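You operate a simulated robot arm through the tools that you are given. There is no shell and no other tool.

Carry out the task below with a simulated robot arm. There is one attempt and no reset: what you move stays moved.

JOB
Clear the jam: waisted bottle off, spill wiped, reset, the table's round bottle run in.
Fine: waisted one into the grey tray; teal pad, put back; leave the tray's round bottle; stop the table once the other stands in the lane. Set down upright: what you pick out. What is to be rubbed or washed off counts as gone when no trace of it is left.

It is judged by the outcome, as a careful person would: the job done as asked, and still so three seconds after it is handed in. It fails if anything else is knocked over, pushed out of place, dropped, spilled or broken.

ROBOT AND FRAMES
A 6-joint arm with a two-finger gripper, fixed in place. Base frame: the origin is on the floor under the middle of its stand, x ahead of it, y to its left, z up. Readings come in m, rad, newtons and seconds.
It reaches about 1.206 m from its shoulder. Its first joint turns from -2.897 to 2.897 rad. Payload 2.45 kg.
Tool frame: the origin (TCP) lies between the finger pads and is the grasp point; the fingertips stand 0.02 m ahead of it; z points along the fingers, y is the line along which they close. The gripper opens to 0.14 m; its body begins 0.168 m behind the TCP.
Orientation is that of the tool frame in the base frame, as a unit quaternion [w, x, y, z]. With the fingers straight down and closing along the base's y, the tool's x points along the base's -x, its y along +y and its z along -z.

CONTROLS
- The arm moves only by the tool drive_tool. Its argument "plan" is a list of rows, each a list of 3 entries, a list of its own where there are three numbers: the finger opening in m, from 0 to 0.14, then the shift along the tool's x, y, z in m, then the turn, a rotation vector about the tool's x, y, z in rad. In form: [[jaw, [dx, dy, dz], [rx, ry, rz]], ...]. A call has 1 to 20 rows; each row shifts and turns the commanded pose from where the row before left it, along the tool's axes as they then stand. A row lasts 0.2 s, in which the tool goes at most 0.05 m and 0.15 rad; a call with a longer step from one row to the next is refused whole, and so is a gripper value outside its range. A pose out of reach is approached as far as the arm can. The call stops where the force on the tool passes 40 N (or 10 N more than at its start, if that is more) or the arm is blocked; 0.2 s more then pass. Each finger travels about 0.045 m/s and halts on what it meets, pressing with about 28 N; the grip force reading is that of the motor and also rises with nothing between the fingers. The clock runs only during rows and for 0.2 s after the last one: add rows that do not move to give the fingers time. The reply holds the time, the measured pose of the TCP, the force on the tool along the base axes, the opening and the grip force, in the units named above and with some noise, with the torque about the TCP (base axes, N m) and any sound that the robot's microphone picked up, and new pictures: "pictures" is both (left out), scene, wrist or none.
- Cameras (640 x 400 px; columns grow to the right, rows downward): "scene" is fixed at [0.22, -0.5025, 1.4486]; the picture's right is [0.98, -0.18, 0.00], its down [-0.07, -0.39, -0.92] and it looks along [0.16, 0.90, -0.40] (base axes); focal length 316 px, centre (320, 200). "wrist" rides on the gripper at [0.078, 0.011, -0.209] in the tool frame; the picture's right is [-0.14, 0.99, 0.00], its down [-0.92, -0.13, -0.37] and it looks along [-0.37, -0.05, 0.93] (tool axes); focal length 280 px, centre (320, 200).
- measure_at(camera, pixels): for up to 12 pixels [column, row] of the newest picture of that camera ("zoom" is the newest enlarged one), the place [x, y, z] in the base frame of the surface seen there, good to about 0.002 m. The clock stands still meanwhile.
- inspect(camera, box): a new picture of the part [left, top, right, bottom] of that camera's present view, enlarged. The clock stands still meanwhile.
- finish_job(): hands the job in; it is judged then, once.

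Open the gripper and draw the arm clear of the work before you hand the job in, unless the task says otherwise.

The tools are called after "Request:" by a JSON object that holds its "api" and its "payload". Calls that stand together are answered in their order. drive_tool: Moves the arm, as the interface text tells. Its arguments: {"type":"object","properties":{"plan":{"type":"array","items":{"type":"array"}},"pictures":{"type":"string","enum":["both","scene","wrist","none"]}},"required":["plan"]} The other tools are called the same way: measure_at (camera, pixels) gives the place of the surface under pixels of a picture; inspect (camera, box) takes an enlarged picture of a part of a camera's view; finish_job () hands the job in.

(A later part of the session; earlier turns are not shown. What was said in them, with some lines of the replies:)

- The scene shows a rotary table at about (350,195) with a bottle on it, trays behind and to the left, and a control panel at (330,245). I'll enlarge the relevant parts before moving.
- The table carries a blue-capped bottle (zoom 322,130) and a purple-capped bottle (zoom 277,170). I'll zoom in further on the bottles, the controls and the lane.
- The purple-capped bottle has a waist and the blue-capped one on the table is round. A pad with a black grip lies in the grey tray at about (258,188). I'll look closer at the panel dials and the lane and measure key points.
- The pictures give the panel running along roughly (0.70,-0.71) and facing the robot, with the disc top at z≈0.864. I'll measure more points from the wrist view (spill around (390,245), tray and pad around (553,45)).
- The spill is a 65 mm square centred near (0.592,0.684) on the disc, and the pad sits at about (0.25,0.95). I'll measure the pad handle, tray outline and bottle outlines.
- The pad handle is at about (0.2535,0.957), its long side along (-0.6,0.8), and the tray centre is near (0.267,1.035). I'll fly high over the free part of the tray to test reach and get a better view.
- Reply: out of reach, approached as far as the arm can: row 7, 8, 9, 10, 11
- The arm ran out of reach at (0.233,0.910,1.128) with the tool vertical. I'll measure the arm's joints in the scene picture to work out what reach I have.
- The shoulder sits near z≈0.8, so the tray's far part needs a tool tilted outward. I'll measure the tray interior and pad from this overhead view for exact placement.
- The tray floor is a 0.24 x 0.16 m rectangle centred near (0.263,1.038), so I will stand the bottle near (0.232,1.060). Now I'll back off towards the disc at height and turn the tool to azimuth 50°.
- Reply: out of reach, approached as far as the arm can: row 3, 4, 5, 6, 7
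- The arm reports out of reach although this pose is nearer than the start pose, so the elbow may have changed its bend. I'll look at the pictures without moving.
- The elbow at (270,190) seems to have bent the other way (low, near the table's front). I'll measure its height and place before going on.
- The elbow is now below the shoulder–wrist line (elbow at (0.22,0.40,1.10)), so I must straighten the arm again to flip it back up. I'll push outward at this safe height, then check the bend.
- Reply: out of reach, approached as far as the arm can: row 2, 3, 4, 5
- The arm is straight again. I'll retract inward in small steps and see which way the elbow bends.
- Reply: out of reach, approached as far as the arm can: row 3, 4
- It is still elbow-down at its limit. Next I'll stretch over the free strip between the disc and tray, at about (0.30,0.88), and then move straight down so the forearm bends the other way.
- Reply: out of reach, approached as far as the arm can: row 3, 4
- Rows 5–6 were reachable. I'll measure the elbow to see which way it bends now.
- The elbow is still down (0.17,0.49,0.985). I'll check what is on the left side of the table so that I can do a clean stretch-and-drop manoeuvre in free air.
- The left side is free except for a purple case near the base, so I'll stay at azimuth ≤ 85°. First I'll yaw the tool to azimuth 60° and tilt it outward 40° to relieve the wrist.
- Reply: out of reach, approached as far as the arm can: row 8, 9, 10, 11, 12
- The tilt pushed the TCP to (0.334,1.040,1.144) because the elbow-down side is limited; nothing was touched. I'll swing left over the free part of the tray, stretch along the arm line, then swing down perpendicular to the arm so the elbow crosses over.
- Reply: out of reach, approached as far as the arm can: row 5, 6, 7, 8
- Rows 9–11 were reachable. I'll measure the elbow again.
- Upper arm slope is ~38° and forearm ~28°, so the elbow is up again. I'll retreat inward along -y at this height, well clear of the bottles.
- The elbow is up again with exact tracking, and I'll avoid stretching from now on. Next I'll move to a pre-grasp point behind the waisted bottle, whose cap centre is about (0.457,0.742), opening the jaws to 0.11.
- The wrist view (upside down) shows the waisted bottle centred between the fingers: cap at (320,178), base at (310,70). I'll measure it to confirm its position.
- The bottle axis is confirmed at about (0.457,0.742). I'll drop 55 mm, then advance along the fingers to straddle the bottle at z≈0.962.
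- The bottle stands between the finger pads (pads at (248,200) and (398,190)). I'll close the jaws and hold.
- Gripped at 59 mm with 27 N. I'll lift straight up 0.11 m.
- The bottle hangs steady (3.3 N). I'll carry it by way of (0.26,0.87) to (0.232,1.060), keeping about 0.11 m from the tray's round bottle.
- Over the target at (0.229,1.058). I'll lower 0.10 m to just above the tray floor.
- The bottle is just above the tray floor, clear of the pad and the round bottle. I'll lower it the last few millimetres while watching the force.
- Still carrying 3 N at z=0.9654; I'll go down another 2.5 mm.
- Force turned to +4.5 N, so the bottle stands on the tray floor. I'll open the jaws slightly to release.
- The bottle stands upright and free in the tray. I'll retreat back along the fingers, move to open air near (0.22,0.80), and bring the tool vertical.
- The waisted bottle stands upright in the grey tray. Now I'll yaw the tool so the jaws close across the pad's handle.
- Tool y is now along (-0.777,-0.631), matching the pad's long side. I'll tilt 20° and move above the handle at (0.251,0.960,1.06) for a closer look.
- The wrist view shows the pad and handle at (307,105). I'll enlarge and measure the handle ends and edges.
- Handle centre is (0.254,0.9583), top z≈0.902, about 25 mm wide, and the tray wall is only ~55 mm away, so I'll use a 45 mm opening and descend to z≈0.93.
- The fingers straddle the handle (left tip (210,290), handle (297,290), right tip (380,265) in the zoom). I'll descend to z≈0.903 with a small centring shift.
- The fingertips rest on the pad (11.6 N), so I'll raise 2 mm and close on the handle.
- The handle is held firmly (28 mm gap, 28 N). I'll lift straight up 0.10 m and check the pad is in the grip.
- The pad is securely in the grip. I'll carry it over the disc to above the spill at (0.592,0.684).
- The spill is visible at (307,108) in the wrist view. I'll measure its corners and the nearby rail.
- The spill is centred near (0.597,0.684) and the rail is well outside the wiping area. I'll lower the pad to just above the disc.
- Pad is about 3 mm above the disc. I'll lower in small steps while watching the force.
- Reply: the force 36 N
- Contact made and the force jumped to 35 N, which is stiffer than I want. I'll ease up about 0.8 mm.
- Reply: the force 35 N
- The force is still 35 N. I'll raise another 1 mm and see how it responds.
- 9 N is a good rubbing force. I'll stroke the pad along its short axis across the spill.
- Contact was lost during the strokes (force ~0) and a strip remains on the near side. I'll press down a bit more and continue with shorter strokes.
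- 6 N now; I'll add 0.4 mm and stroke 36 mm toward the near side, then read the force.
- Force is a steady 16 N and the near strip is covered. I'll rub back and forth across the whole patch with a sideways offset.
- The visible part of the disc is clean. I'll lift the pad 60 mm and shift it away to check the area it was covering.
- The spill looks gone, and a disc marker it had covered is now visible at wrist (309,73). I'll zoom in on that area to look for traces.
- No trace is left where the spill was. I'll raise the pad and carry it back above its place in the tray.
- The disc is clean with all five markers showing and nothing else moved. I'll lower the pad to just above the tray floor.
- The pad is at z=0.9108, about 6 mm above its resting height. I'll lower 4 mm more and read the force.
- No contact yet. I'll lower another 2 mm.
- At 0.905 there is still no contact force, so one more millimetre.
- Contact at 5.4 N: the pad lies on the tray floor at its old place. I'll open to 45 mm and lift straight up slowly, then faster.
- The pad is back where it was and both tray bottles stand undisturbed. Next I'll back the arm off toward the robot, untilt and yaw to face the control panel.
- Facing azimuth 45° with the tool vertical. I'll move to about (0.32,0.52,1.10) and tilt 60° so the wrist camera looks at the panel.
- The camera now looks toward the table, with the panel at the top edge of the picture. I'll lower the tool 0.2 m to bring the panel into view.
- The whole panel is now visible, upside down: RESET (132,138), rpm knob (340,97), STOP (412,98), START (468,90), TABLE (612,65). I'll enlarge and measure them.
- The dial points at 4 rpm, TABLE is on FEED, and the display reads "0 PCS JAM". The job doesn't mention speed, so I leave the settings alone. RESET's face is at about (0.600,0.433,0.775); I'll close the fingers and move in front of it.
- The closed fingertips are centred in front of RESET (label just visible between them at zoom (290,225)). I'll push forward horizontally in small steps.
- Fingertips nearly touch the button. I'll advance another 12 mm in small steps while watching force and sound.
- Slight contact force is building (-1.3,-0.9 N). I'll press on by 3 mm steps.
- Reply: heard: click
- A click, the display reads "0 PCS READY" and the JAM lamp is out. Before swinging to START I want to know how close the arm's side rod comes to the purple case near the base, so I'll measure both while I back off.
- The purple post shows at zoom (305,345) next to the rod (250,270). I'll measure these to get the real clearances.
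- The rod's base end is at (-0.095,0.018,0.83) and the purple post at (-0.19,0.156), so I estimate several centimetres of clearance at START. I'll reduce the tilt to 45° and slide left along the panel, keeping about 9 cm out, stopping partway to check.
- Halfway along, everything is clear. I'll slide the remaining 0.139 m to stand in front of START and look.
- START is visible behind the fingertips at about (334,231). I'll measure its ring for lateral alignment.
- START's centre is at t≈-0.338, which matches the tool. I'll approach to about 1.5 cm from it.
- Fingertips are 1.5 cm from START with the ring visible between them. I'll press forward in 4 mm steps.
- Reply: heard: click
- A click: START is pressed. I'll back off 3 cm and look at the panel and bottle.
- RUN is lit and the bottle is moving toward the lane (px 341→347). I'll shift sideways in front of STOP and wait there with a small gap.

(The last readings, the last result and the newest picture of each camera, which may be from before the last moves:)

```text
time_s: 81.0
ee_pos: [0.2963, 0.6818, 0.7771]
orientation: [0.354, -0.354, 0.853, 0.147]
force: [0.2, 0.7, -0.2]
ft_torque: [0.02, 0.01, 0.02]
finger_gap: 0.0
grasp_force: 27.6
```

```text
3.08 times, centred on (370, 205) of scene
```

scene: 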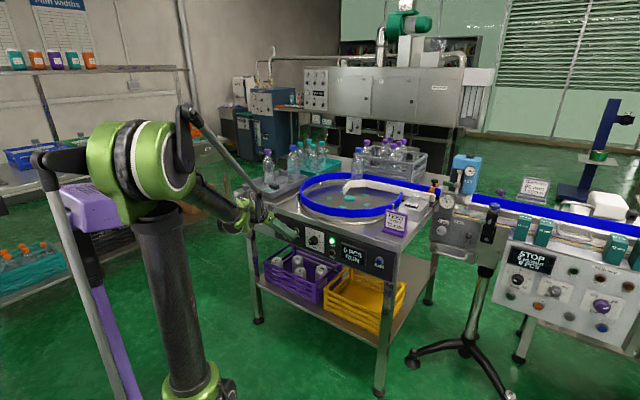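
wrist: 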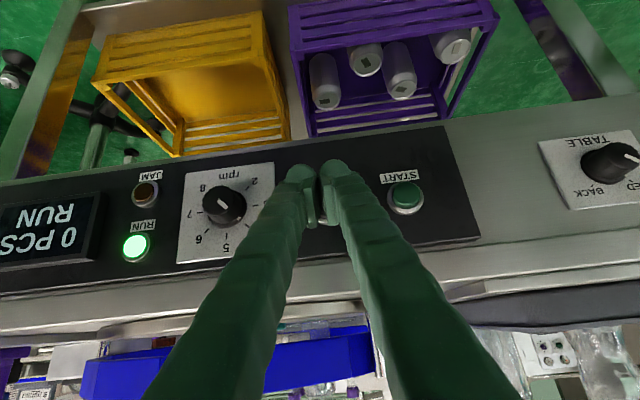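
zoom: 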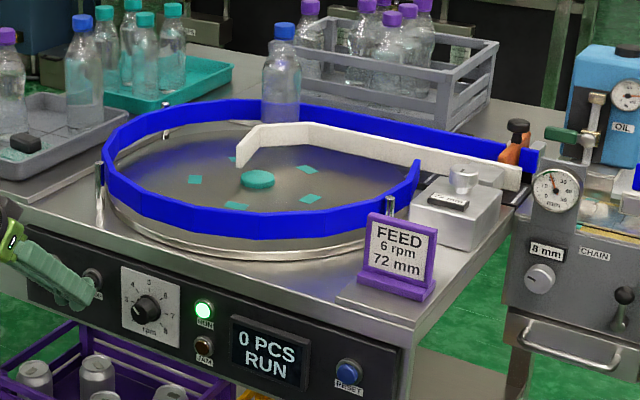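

The bottle is entering the channel behind the white guide. I'll close the gap to STOP a little and keep watching.

Request:
{"api": "drive_tool", "payload": {"plan": [[0.0, [-0.0064, -0.002, 0.0064], [0, 0, 0]], [0.0, [0, 0, 0], [0, 0, 0]]], "pictures": "scene"}}

Request:
{"api": "inspect", "payload": {"camera": "scene", "box": [300, 140, 440, 270]}}

```text
time_s: 81.6
ee_pos: [0.3056, 0.6868, 0.7778]
orientation: [0.354, -0.354, 0.853, 0.147]
force: [0.4, 1.4, 0.0]
ft_torque: [-0.02, 0.0, -0.02]
finger_gap: 0.0
grasp_force: 28.4
```

scene: 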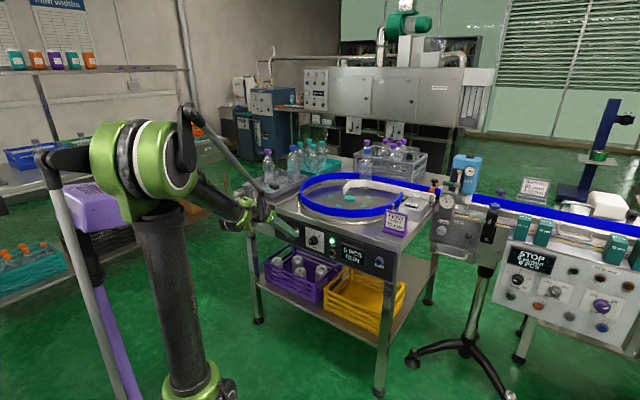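

```text
3.08 times, centred on (370, 205) of scene
```

zoom: 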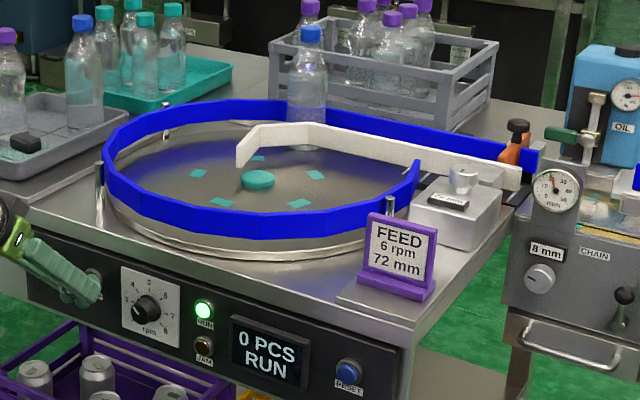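

The bottle is at px 366 and still travelling; the counter reads 0. I'll wait another 0.8 s.

Request:
{"api": "drive_tool", "payload": {"plan": [[0.0, [0, 0, 0], [0, 0, 0]], [0.0, [0, 0, 0], [0, 0, 0]], [0.0, [0, 0, 0], [0, 0, 0]]], "pictures": "scene"}}

Request:
{"api": "inspect", "payload": {"camera": "scene", "box": [300, 140, 440, 270]}}

```text
time_s: 82.4
ee_pos: [0.3059, 0.6869, 0.778]
orientation: [0.353, -0.354, 0.854, 0.146]
force: [0.1, 0.8, 0.4]
ft_torque: [0.02, 0.01, 0.03]
finger_gap: 0.0002
grasp_force: 27.8
```

scene: 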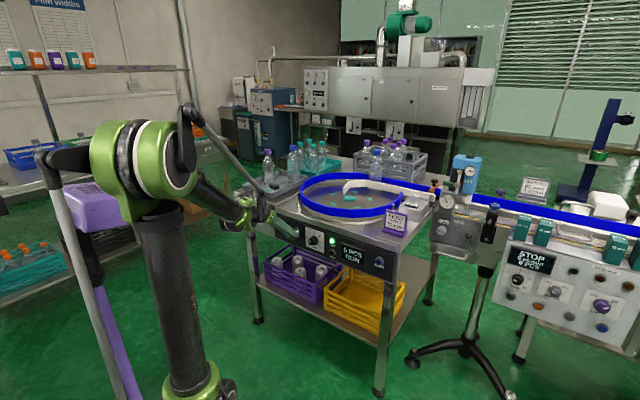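

```text
3.08 times, centred on (370, 205) of scene
```

zoom: 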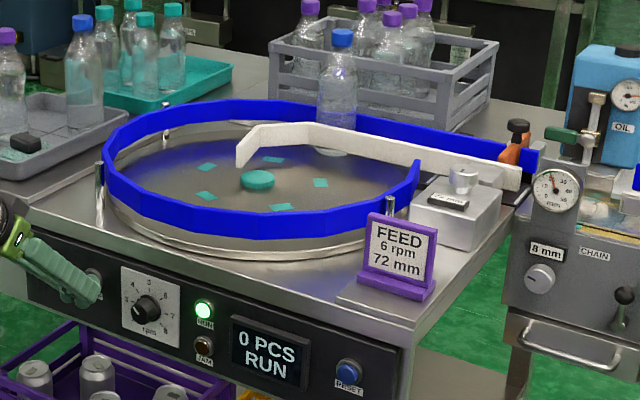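

The bottle is at px 376 in the channel, counter still 0. I'll wait another 0.8 s.

Request:
{"api": "drive_tool", "payload": {"plan": [[0.0, [0, 0, 0], [0, 0, 0]], [0.0, [0, 0, 0], [0, 0, 0]], [0.0, [0, 0, 0], [0, 0, 0]]], "pictures": "scene"}}

Request:
{"api": "inspect", "payload": {"camera": "scene", "box": [300, 140, 440, 270]}}

```text
time_s: 83.2
ee_pos: [0.3062, 0.686, 0.7776]
orientation: [0.353, -0.354, 0.853, 0.147]
force: [0.1, 0.0, 0.6]
ft_torque: [0.02, 0.03, 0.0]
finger_gap: 0.0
grasp_force: 28.1
```

scene: 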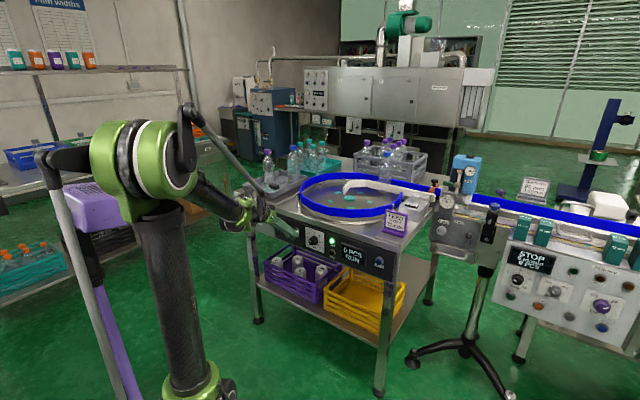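

```text
3.08 times, centred on (370, 205) of scene
```

zoom: 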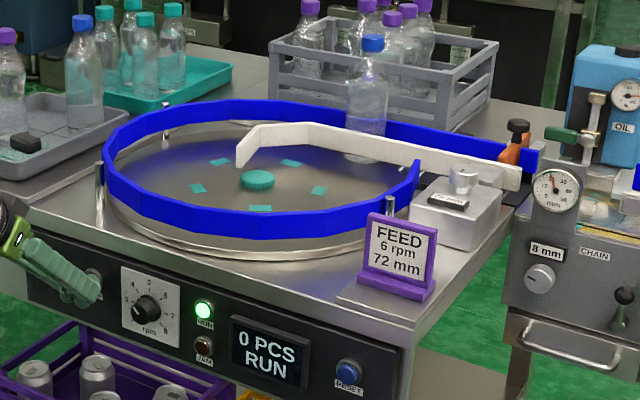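

The bottle is at px 386 and the counter is still 0. I'll wait another 0.8 s.

Request:
{"api": "drive_tool", "payload": {"plan": [[0.0, [0, 0, 0], [0, 0, 0]], [0.0, [0, 0, 0], [0, 0, 0]], [0.0, [0, 0, 0], [0, 0, 0]]], "pictures": "scene"}}

Request:
{"api": "inspect", "payload": {"camera": "scene", "box": [300, 140, 440, 270]}}

```text
time_s: 84.0
ee_pos: [0.3055, 0.6874, 0.7774]
orientation: [0.353, -0.355, 0.853, 0.147]
force: [0.8, 0.3, -0.3]
ft_torque: [-0.01, -0.02, 0.01]
finger_gap: 0.0
grasp_force: 28.5
```

scene: 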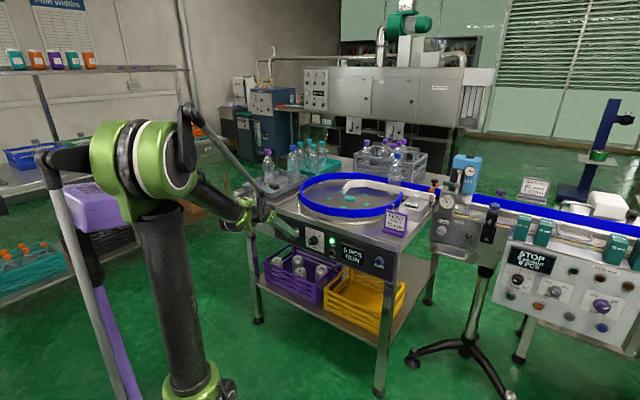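

```text
3.08 times, centred on (370, 205) of scene
```

zoom: 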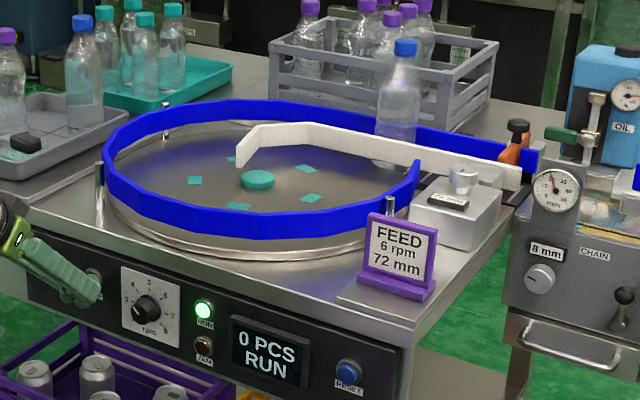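

The bottle is at px 397, upright and heading into the straight lane; counter still 0. I'll wait another 0.6 s.

Request:
{"api": "drive_tool", "payload": {"plan": [[0.0, [0, 0, 0], [0, 0, 0]], [0.0, [0, 0, 0], [0, 0, 0]]], "pictures": "scene"}}

Request:
{"api": "inspect", "payload": {"camera": "scene", "box": [320, 140, 460, 270]}}

```text
time_s: 84.6
ee_pos: [0.3045, 0.6862, 0.7772]
orientation: [0.353, -0.353, 0.854, 0.146]
force: [-0.8, 1.5, -0.2]
ft_torque: [-0.01, 0.01, 0.0]
finger_gap: 0.0002
grasp_force: 27.4
```

scene: 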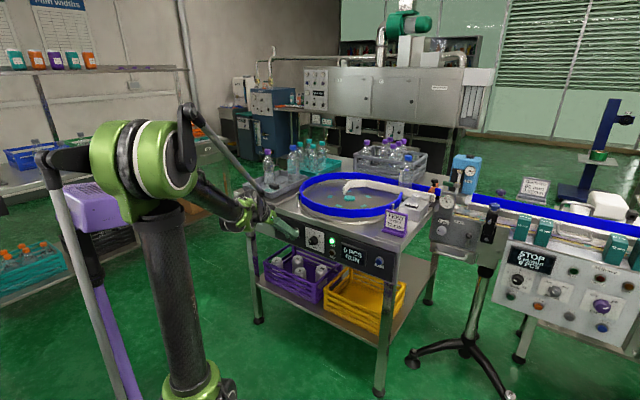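

```text
3.08 times, centred on (390, 205) of scene
```

zoom: 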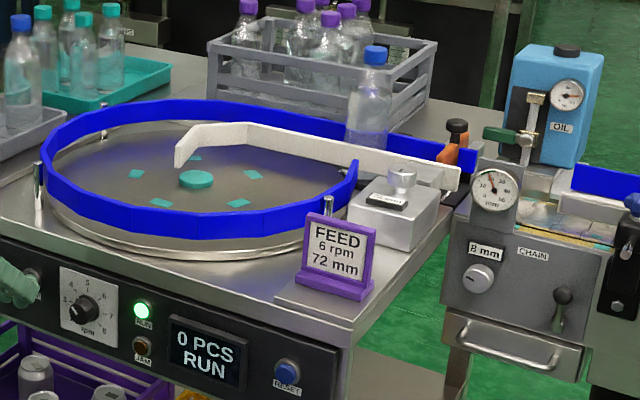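

The bottle is at px ~408 between the rails of the straight lane; counter still 0. I'll wait another 0.6 s.

Request:
{"api": "drive_tool", "payload": {"plan": [[0.0, [0, 0, 0], [0, 0, 0]], [0.0, [0, 0, 0], [0, 0, 0]]], "pictures": "scene"}}

Request:
{"api": "inspect", "payload": {"camera": "scene", "box": [320, 140, 460, 270]}}

```text
time_s: 85.2
ee_pos: [0.306, 0.6861, 0.7773]
orientation: [0.353, -0.354, 0.853, 0.147]
force: [-0.5, -0.4, -0.1]
ft_torque: [-0.03, -0.02, -0.03]
finger_gap: 0.0
grasp_force: 28.5
```

scene: 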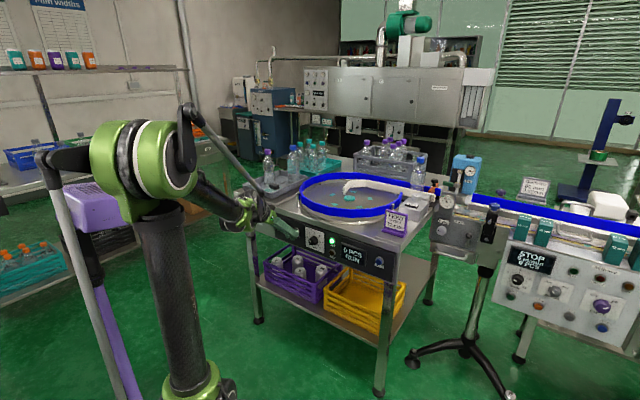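

```text
3.08 times, centred on (390, 205) of scene
```

zoom: 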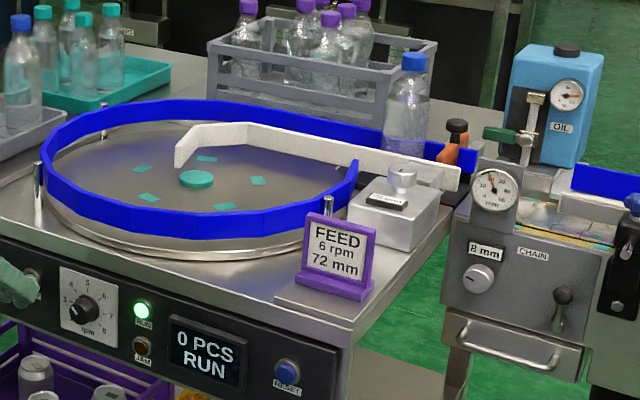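

The bottle is at px ~418 well inside the lane; counter still 0. One more short wait, ready to press STOP.

Request:
{"api": "drive_tool", "payload": {"plan": [[0.0, [-0.0028, 0, 0.0028], [0, 0, 0]]], "pictures": "scene"}}

Request:
{"api": "inspect", "payload": {"camera": "scene", "box": [360, 130, 460, 270]}}

```text
time_s: 85.6
ee_pos: [0.3084, 0.6905, 0.777]
orientation: [0.353, -0.353, 0.854, 0.146]
force: [0.0, -0.2, -0.5]
ft_torque: [-0.01, 0.0, -0.06]
finger_gap: 0.0002
grasp_force: 27.6
```

scene: 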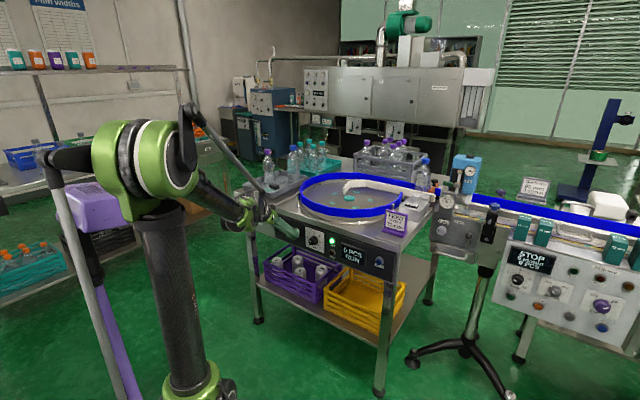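

```text
2.86 times, centred on (410, 200) of scene
```

zoom: 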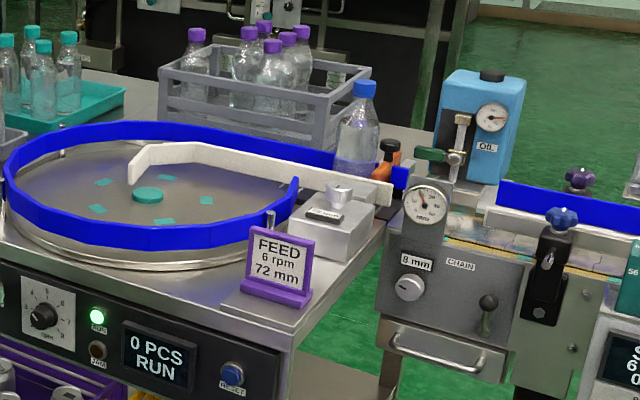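

The bottle is nearly at the orange gate (px ~423); counter still 0. One more 0.4 s look before pressing STOP.

Request:
{"api": "drive_tool", "payload": {"plan": [[0.0, [0, 0, 0], [0, 0, 0]]], "pictures": "scene"}}

Request:
{"api": "inspect", "payload": {"camera": "scene", "box": [380, 140, 460, 220]}}

Request:
{"api": "inspect", "payload": {"camera": "scene", "box": [320, 220, 400, 270]}}

```text
time_s: 86.0
ee_pos: [0.3085, 0.6896, 0.7768]
orientation: [0.353, -0.354, 0.854, 0.146]
force: [0.0, -0.1, 0.3]
ft_torque: [0.03, -0.03, 0.0]
finger_gap: 0.0001
grasp_force: 28.6
```

scene: 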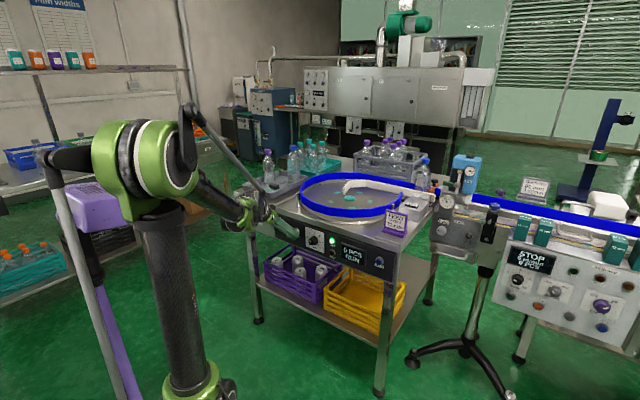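

```text
5.00 times, centred on (420, 180) of scene
```

zoom: 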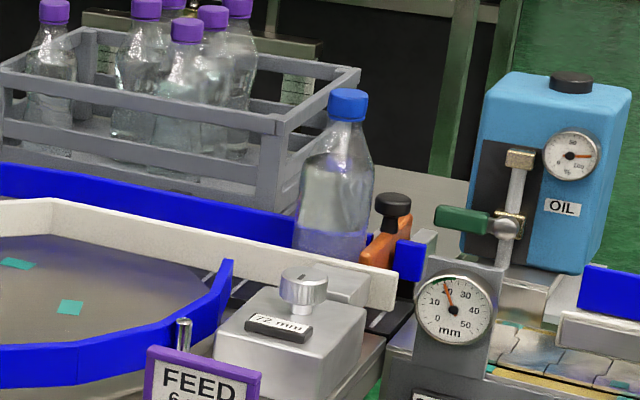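

```text
8.00 times, centred on (360, 245) of scene
```

zoom: 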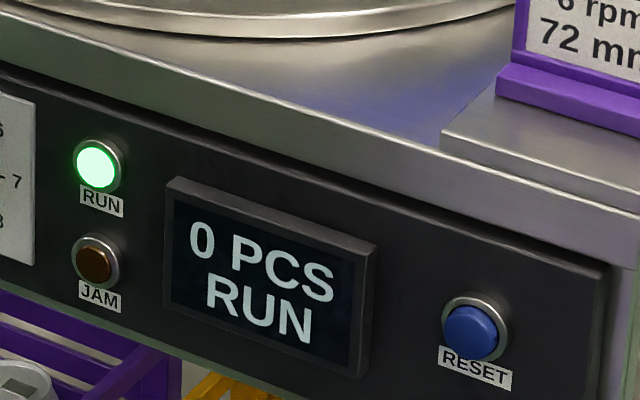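

The bottle has stopped upright against the orange gate in the lane (cap px 425.6 vs 425 before). I'll press STOP now.

Request:
{"api": "drive_tool", "payload": {"plan": [[0.0, [-0.0035, 0, 0.0035], [0, 0, 0]], [0.0, [-0.0028, 0, 0.0028], [0, 0, 0]]], "pictures": "scene"}}

Request:
{"api": "inspect", "payload": {"camera": "scene", "box": [280, 210, 400, 275]}}

```text
time_s: 86.6
ee_pos: [0.3151, 0.695, 0.7757]
orientation: [0.354, -0.354, 0.853, 0.146]
force: [-8.5, -13.6, 2.8]
ft_torque: [0.08, -0.11, 0.06]
finger_gap: 0.0001
grasp_force: 27.9
heard: click
```

scene: 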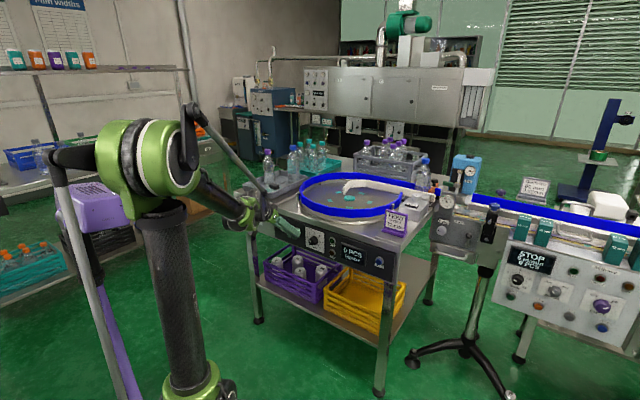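

```text
5.33 times, centred on (340, 242) of scene
```

zoom: 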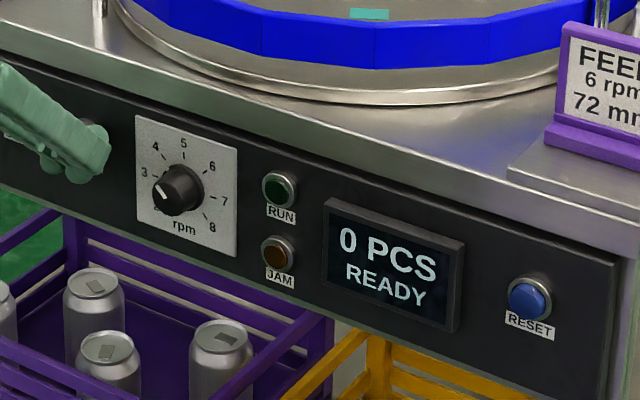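

Click, RUN lamp off, display "READY". I'll retract straight back from the panel.

Request:
{"api": "drive_tool", "payload": {"plan": [[0.0, [0.0106, 0, -0.0106], [0, 0, 0]], [0.0, [0.0283, 0, -0.0283], [0, 0, 0]], [0.0, [0.0283, 0, -0.0283], [0, 0, 0]], [0.0, [0, 0, 0], [0, 0, 0]]]}}

Request:
{"api": "inspect", "payload": {"camera": "scene", "box": [380, 140, 460, 220]}}

Request:
{"api": "measure_at", "payload": {"camera": "scene", "pixels": [[425.5, 161], [425, 158.5], [422, 180], [423, 186], [436, 190], [430, 192], [400, 186], [410, 191], [395, 177], [415, 182], [434, 195], [420, 194]]}}

```text
time_s: 87.6
ee_pos: [0.2497, 0.6288, 0.7756]
orientation: [0.353, -0.354, 0.854, 0.146]
force: [0.6, 0.5, -1.5]
ft_torque: [0.03, -0.02, -0.01]
finger_gap: 0.0002
grasp_force: 28.1
```

scene: 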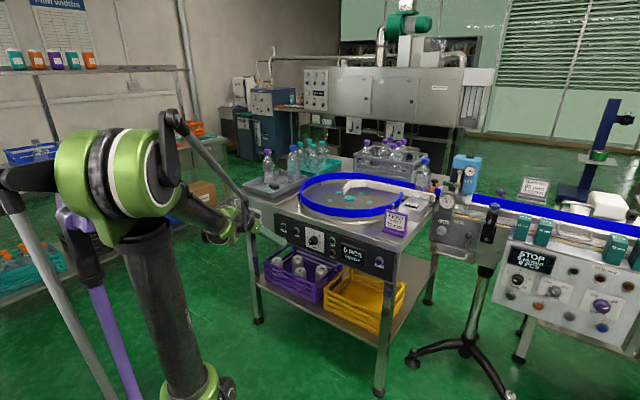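
wrist: 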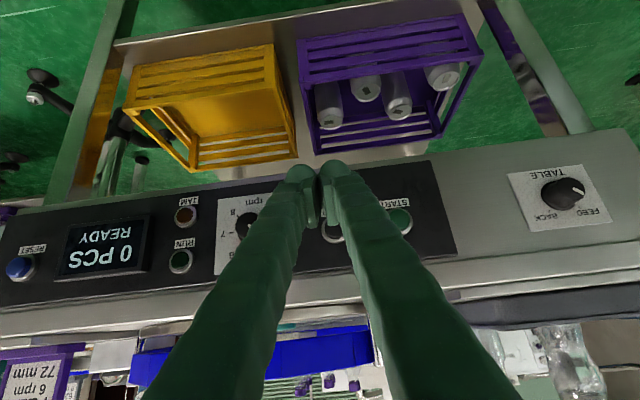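

```text
5.00 times, centred on (420, 180) of scene
```

zoom: 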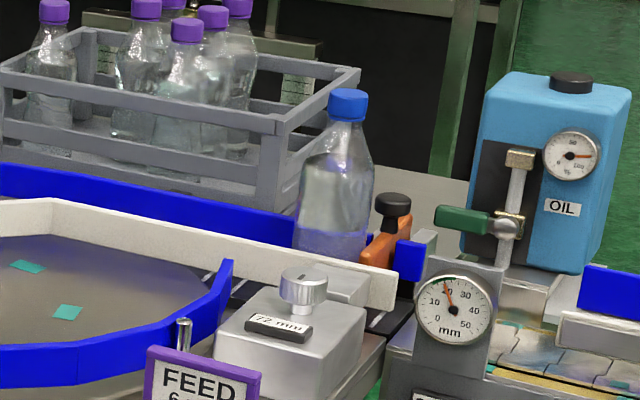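

```text
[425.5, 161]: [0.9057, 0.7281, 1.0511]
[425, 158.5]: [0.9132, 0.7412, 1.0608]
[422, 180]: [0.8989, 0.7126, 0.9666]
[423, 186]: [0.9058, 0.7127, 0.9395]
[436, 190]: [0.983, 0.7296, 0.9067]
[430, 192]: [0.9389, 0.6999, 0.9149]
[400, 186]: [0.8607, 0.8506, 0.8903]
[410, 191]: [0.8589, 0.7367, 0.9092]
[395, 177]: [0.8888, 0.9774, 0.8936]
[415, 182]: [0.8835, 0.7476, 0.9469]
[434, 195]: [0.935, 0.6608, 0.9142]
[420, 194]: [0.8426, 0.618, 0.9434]
```

The round bottle stands at about (0.906,0.74) against the gate, clear of the disc. I'll raise the arm away from the panel and open the gripper, then check the disc from above.

Request:
{"api": "drive_tool", "payload": {"plan": [[0.05, [-0.0267, -0.005, -0.0339], [0, 0, 0]], [0.1, [-0.0267, -0.005, -0.0339], [0, 0, 0]], [0.1, [-0.0267, -0.005, -0.0339], [0, 0, 0]], [0.1, [-0.0267, -0.005, -0.0339], [0, 0, 0]], [0.1, [-0.0267, -0.005, -0.0339], [0, 0, 0]], [0.1, [-0.0267, -0.005, -0.0339], [0, 0, 0]], [0.1, [-0.0267, -0.005, -0.0339], [0, 0, 0]], [0.1, [0, 0, 0], [0, 0, 0]]]}}

Request:
{"api": "inspect", "payload": {"camera": "scene", "box": [300, 165, 410, 230]}}

Request:
{"api": "inspect", "payload": {"camera": "scene", "box": [225, 130, 345, 210]}}

```text
time_s: 89.4
ee_pos: [0.2481, 0.5811, 1.0753]
orientation: [0.354, -0.353, 0.854, 0.146]
force: [-0.4, -0.1, 0.7]
ft_torque: [0.0, -0.02, 0.01]
finger_gap: 0.0999
grasp_force: 0.0
```

scene: 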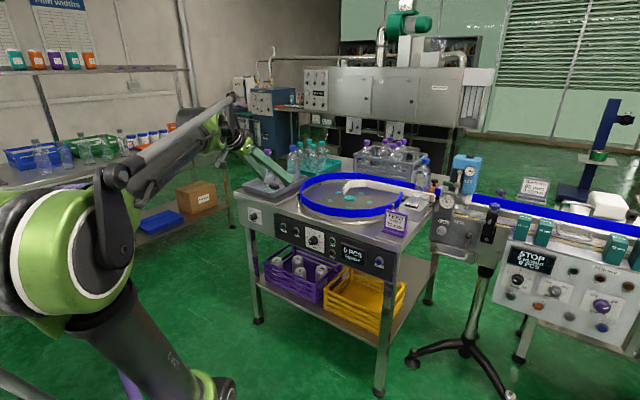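
wrist: 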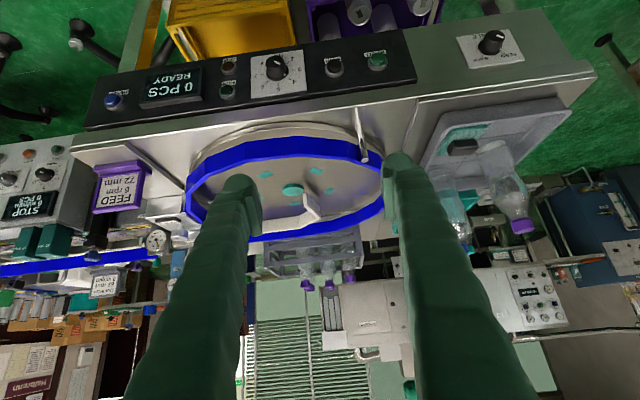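

```text
5.82 times, centred on (355, 198) of scene
```

zoom: 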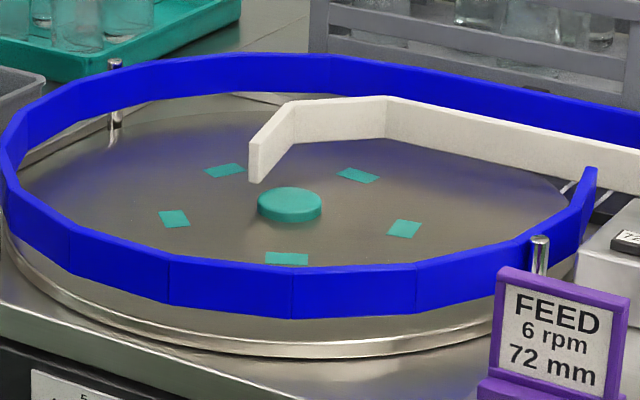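

```text
5.00 times, centred on (285, 170) of scene
```

zoom: 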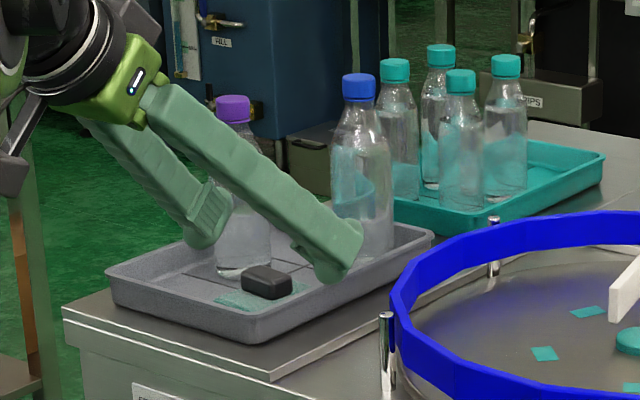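

The disc looks clean from the scene camera, and the tray items are in place. I'll bring the tool vertical over the front of the disc for a look from above.

Request:
{"api": "drive_tool", "payload": {"plan": [[0.1, [0, 0, 0], [0, 0.131, 0]], [0.1, [0, 0, 0], [0, 0.131, 0]], [0.1, [0, 0, 0], [0, 0.131, 0]], [0.1, [0, 0, 0], [0, 0.131, 0]], [0.1, [0, 0, 0], [0, 0.131, 0]], [0.1, [0, 0, 0], [0, 0.131, 0]], [0.1, [-0.0212, -0.0212, -0.03], [0, 0, 0]], [0.1, [-0.0212, -0.0212, -0.03], [0, 0, 0]], [0.1, [-0.0212, -0.0212, -0.03], [0, 0, 0]], [0.1, [-0.0212, -0.0212, -0.03], [0, 0, 0]], [0.1, [0, 0, 0], [0, 0, 0]]]}}

Request:
{"api": "inspect", "payload": {"camera": "wrist", "box": [140, 60, 500, 330]}}

```text
time_s: 91.8
ee_pos: [0.3687, 0.5788, 1.1979]
orientation: [0.0, -0.383, 0.924, 0.0]
force: [0.7, -0.3, 0.5]
ft_torque: [0.01, 0.0, 0.02]
finger_gap: 0.1003
grasp_force: 0.2
```

scene: 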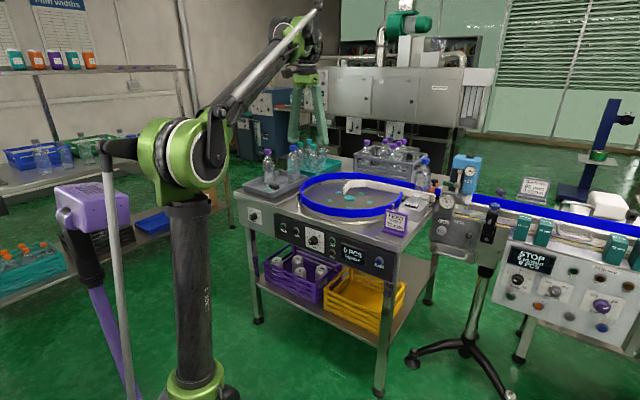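
wrist: 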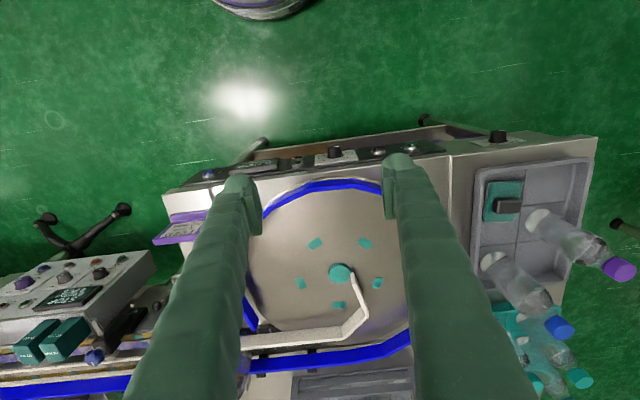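

```text
1.48 times, centred on (320, 195) of wrist
```

zoom: 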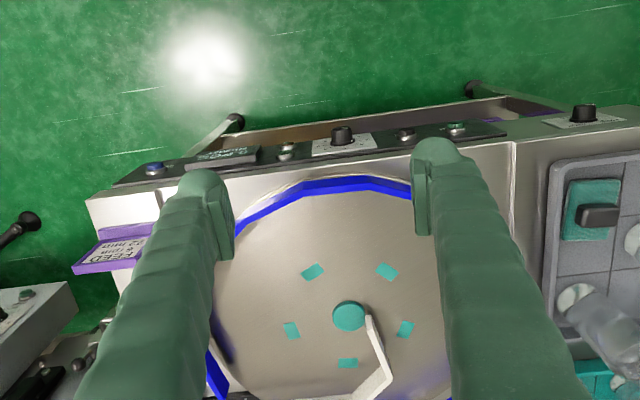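

I'll enlarge the disc in the wrist view to look for any residue on all visible parts.

Request:
{"api": "inspect", "payload": {"camera": "wrist", "box": [250, 180, 420, 340]}}

Request:
{"api": "inspect", "payload": {"camera": "scene", "box": [320, 175, 390, 215]}}

Request:
{"api": "measure_at", "payload": {"camera": "wrist", "pixels": [[314, 243], [364, 243], [378, 284], [339, 305], [301, 283], [340, 272]]}}

```text
2.50 times, centred on (335, 260) of wrist
```

zoom: 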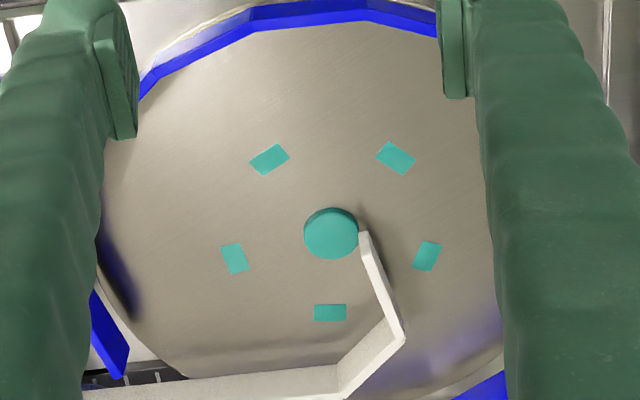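

```text
9.14 times, centred on (355, 195) of scene
```

zoom: 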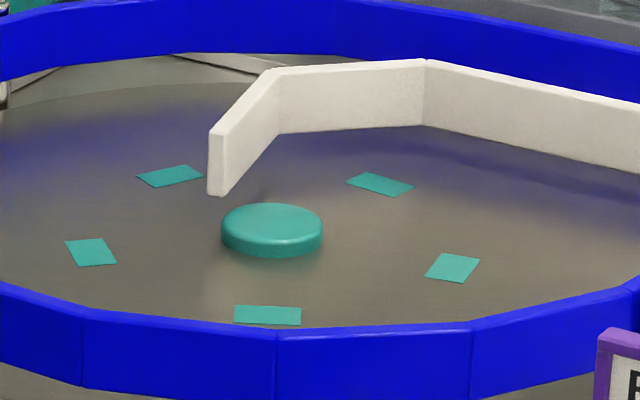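

```text
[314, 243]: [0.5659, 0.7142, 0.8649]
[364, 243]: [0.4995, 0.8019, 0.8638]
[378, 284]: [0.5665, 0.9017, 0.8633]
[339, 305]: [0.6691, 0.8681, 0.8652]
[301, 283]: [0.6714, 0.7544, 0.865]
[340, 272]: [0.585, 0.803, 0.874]
```

The disc shows only hub and markers. I'll draw the arm further back from the table, clear of the work, and take one last look all round.

Request:
{"api": "drive_tool", "payload": {"plan": [[0.14, [0.0389, -0.0071, 0], [0, 0, 0]], [0.14, [0.0389, -0.0071, 0], [0, 0, 0]], [0.14, [0.0389, -0.0071, 0], [0, 0, 0]], [0.14, [0.0389, -0.0071, 0], [0, 0, 0]], [0.14, [0, 0, 0], [0, 0, 0]], [0.14, [0, 0, 0], [0, 0, 0]]]}}

Request:
{"api": "inspect", "payload": {"camera": "wrist", "box": [200, 200, 480, 400]}}

Request:
{"api": "inspect", "payload": {"camera": "scene", "box": [220, 130, 460, 280]}}

Request:
{"api": "inspect", "payload": {"camera": "scene", "box": [235, 140, 315, 210]}}

Request:
{"api": "inspect", "payload": {"camera": "scene", "box": [380, 140, 460, 220]}}

```text
time_s: 93.2
ee_pos: [0.2735, 0.4486, 1.1927]
orientation: [-0.001, -0.383, 0.924, 0.0]
force: [0.2, 0.4, 0.0]
ft_torque: [-0.01, 0.01, -0.04]
finger_gap: 0.14
grasp_force: 0.0
```

scene: 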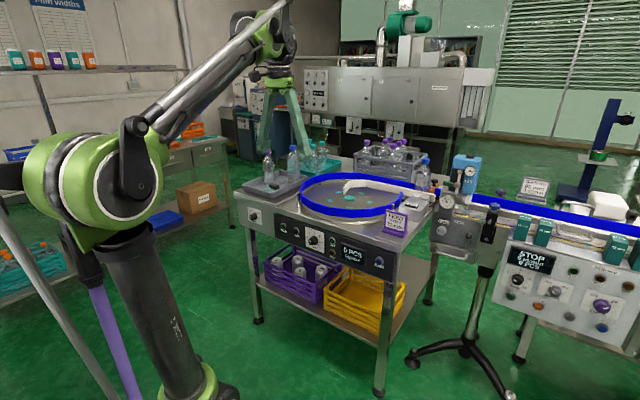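
wrist: 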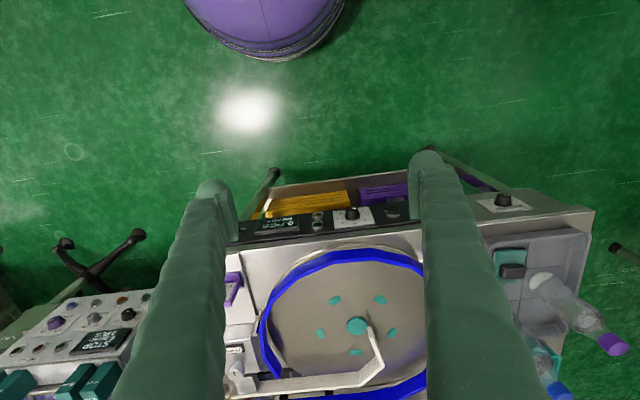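

```text
2.00 times, centred on (340, 300) of wrist
```

zoom: 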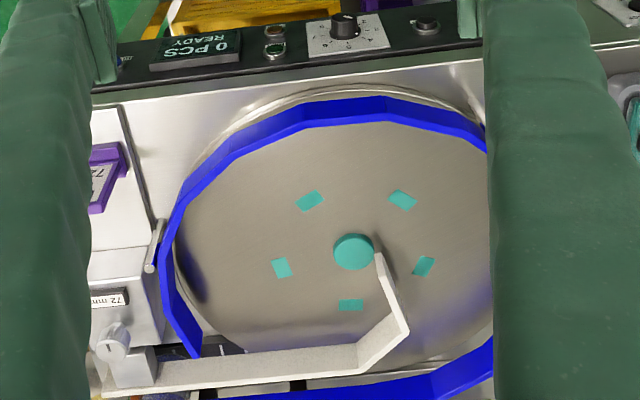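

```text
2.67 times, centred on (340, 205) of scene
```

zoom: 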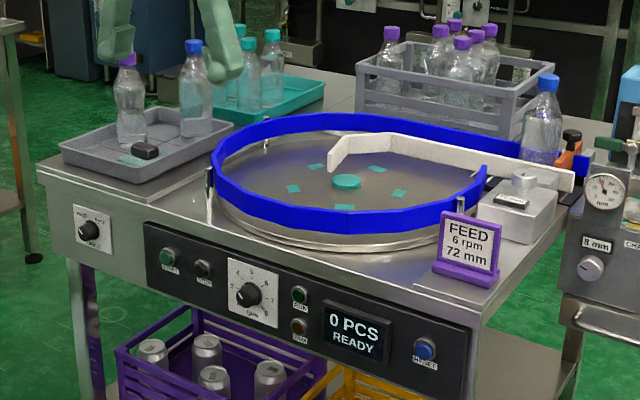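

```text
5.71 times, centred on (275, 175) of scene
```

zoom: 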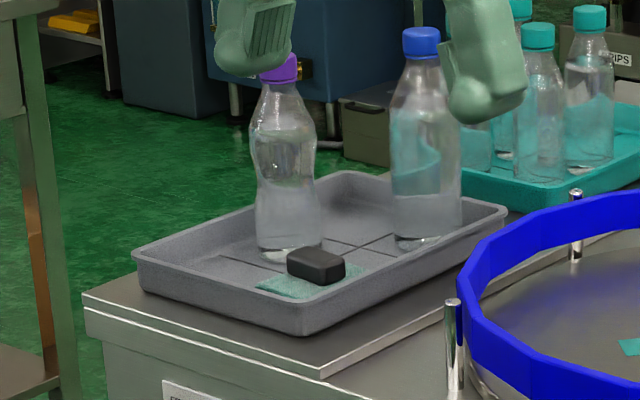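

```text
5.00 times, centred on (420, 180) of scene
```

zoom: 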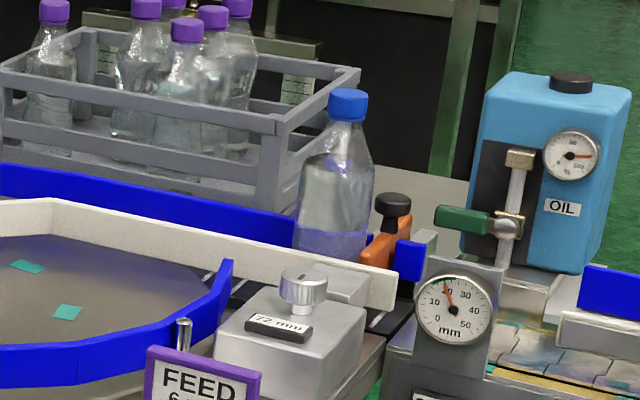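

The waisted bottle stands in the grey tray and the pad is back in place. The spill is gone, the jam is reset and the table is stopped (READY). The round bottle stands in the lane, the tray's round bottle is untouched, and the gripper is open and clear, so I'm handing in.

Request:
{"api": "finish_job", "payload": {}}

```text
The job is handed in.
```

The jam is cleared and the job is handed in. I did not get a verdict back.

- **Waisted bottle:** it stands upright in the grey tray, and the tray's own round bottle was left alone.
- **Spill:** I wiped it with the teal pad and put the pad back in its place. No trace showed on the disc in the last pictures, before and after the table ran.
- **Reset and run-in:** pressing RESET cleared the jam. START then fed the round bottle into the lane, where it stands upright against the orange gate.
- **Table stopped:** I pressed STOP once the bottle had come to rest. The display reads READY and still shows 0 PCS; the count never changed from 0.
- **Speed setting:** the dial was at 4 rpm, while the card on the table says 6 rpm. You didn't ask for a speed change, so I left it and ran the bottle in at 4.

The gripper is open and the arm is clear of the table.
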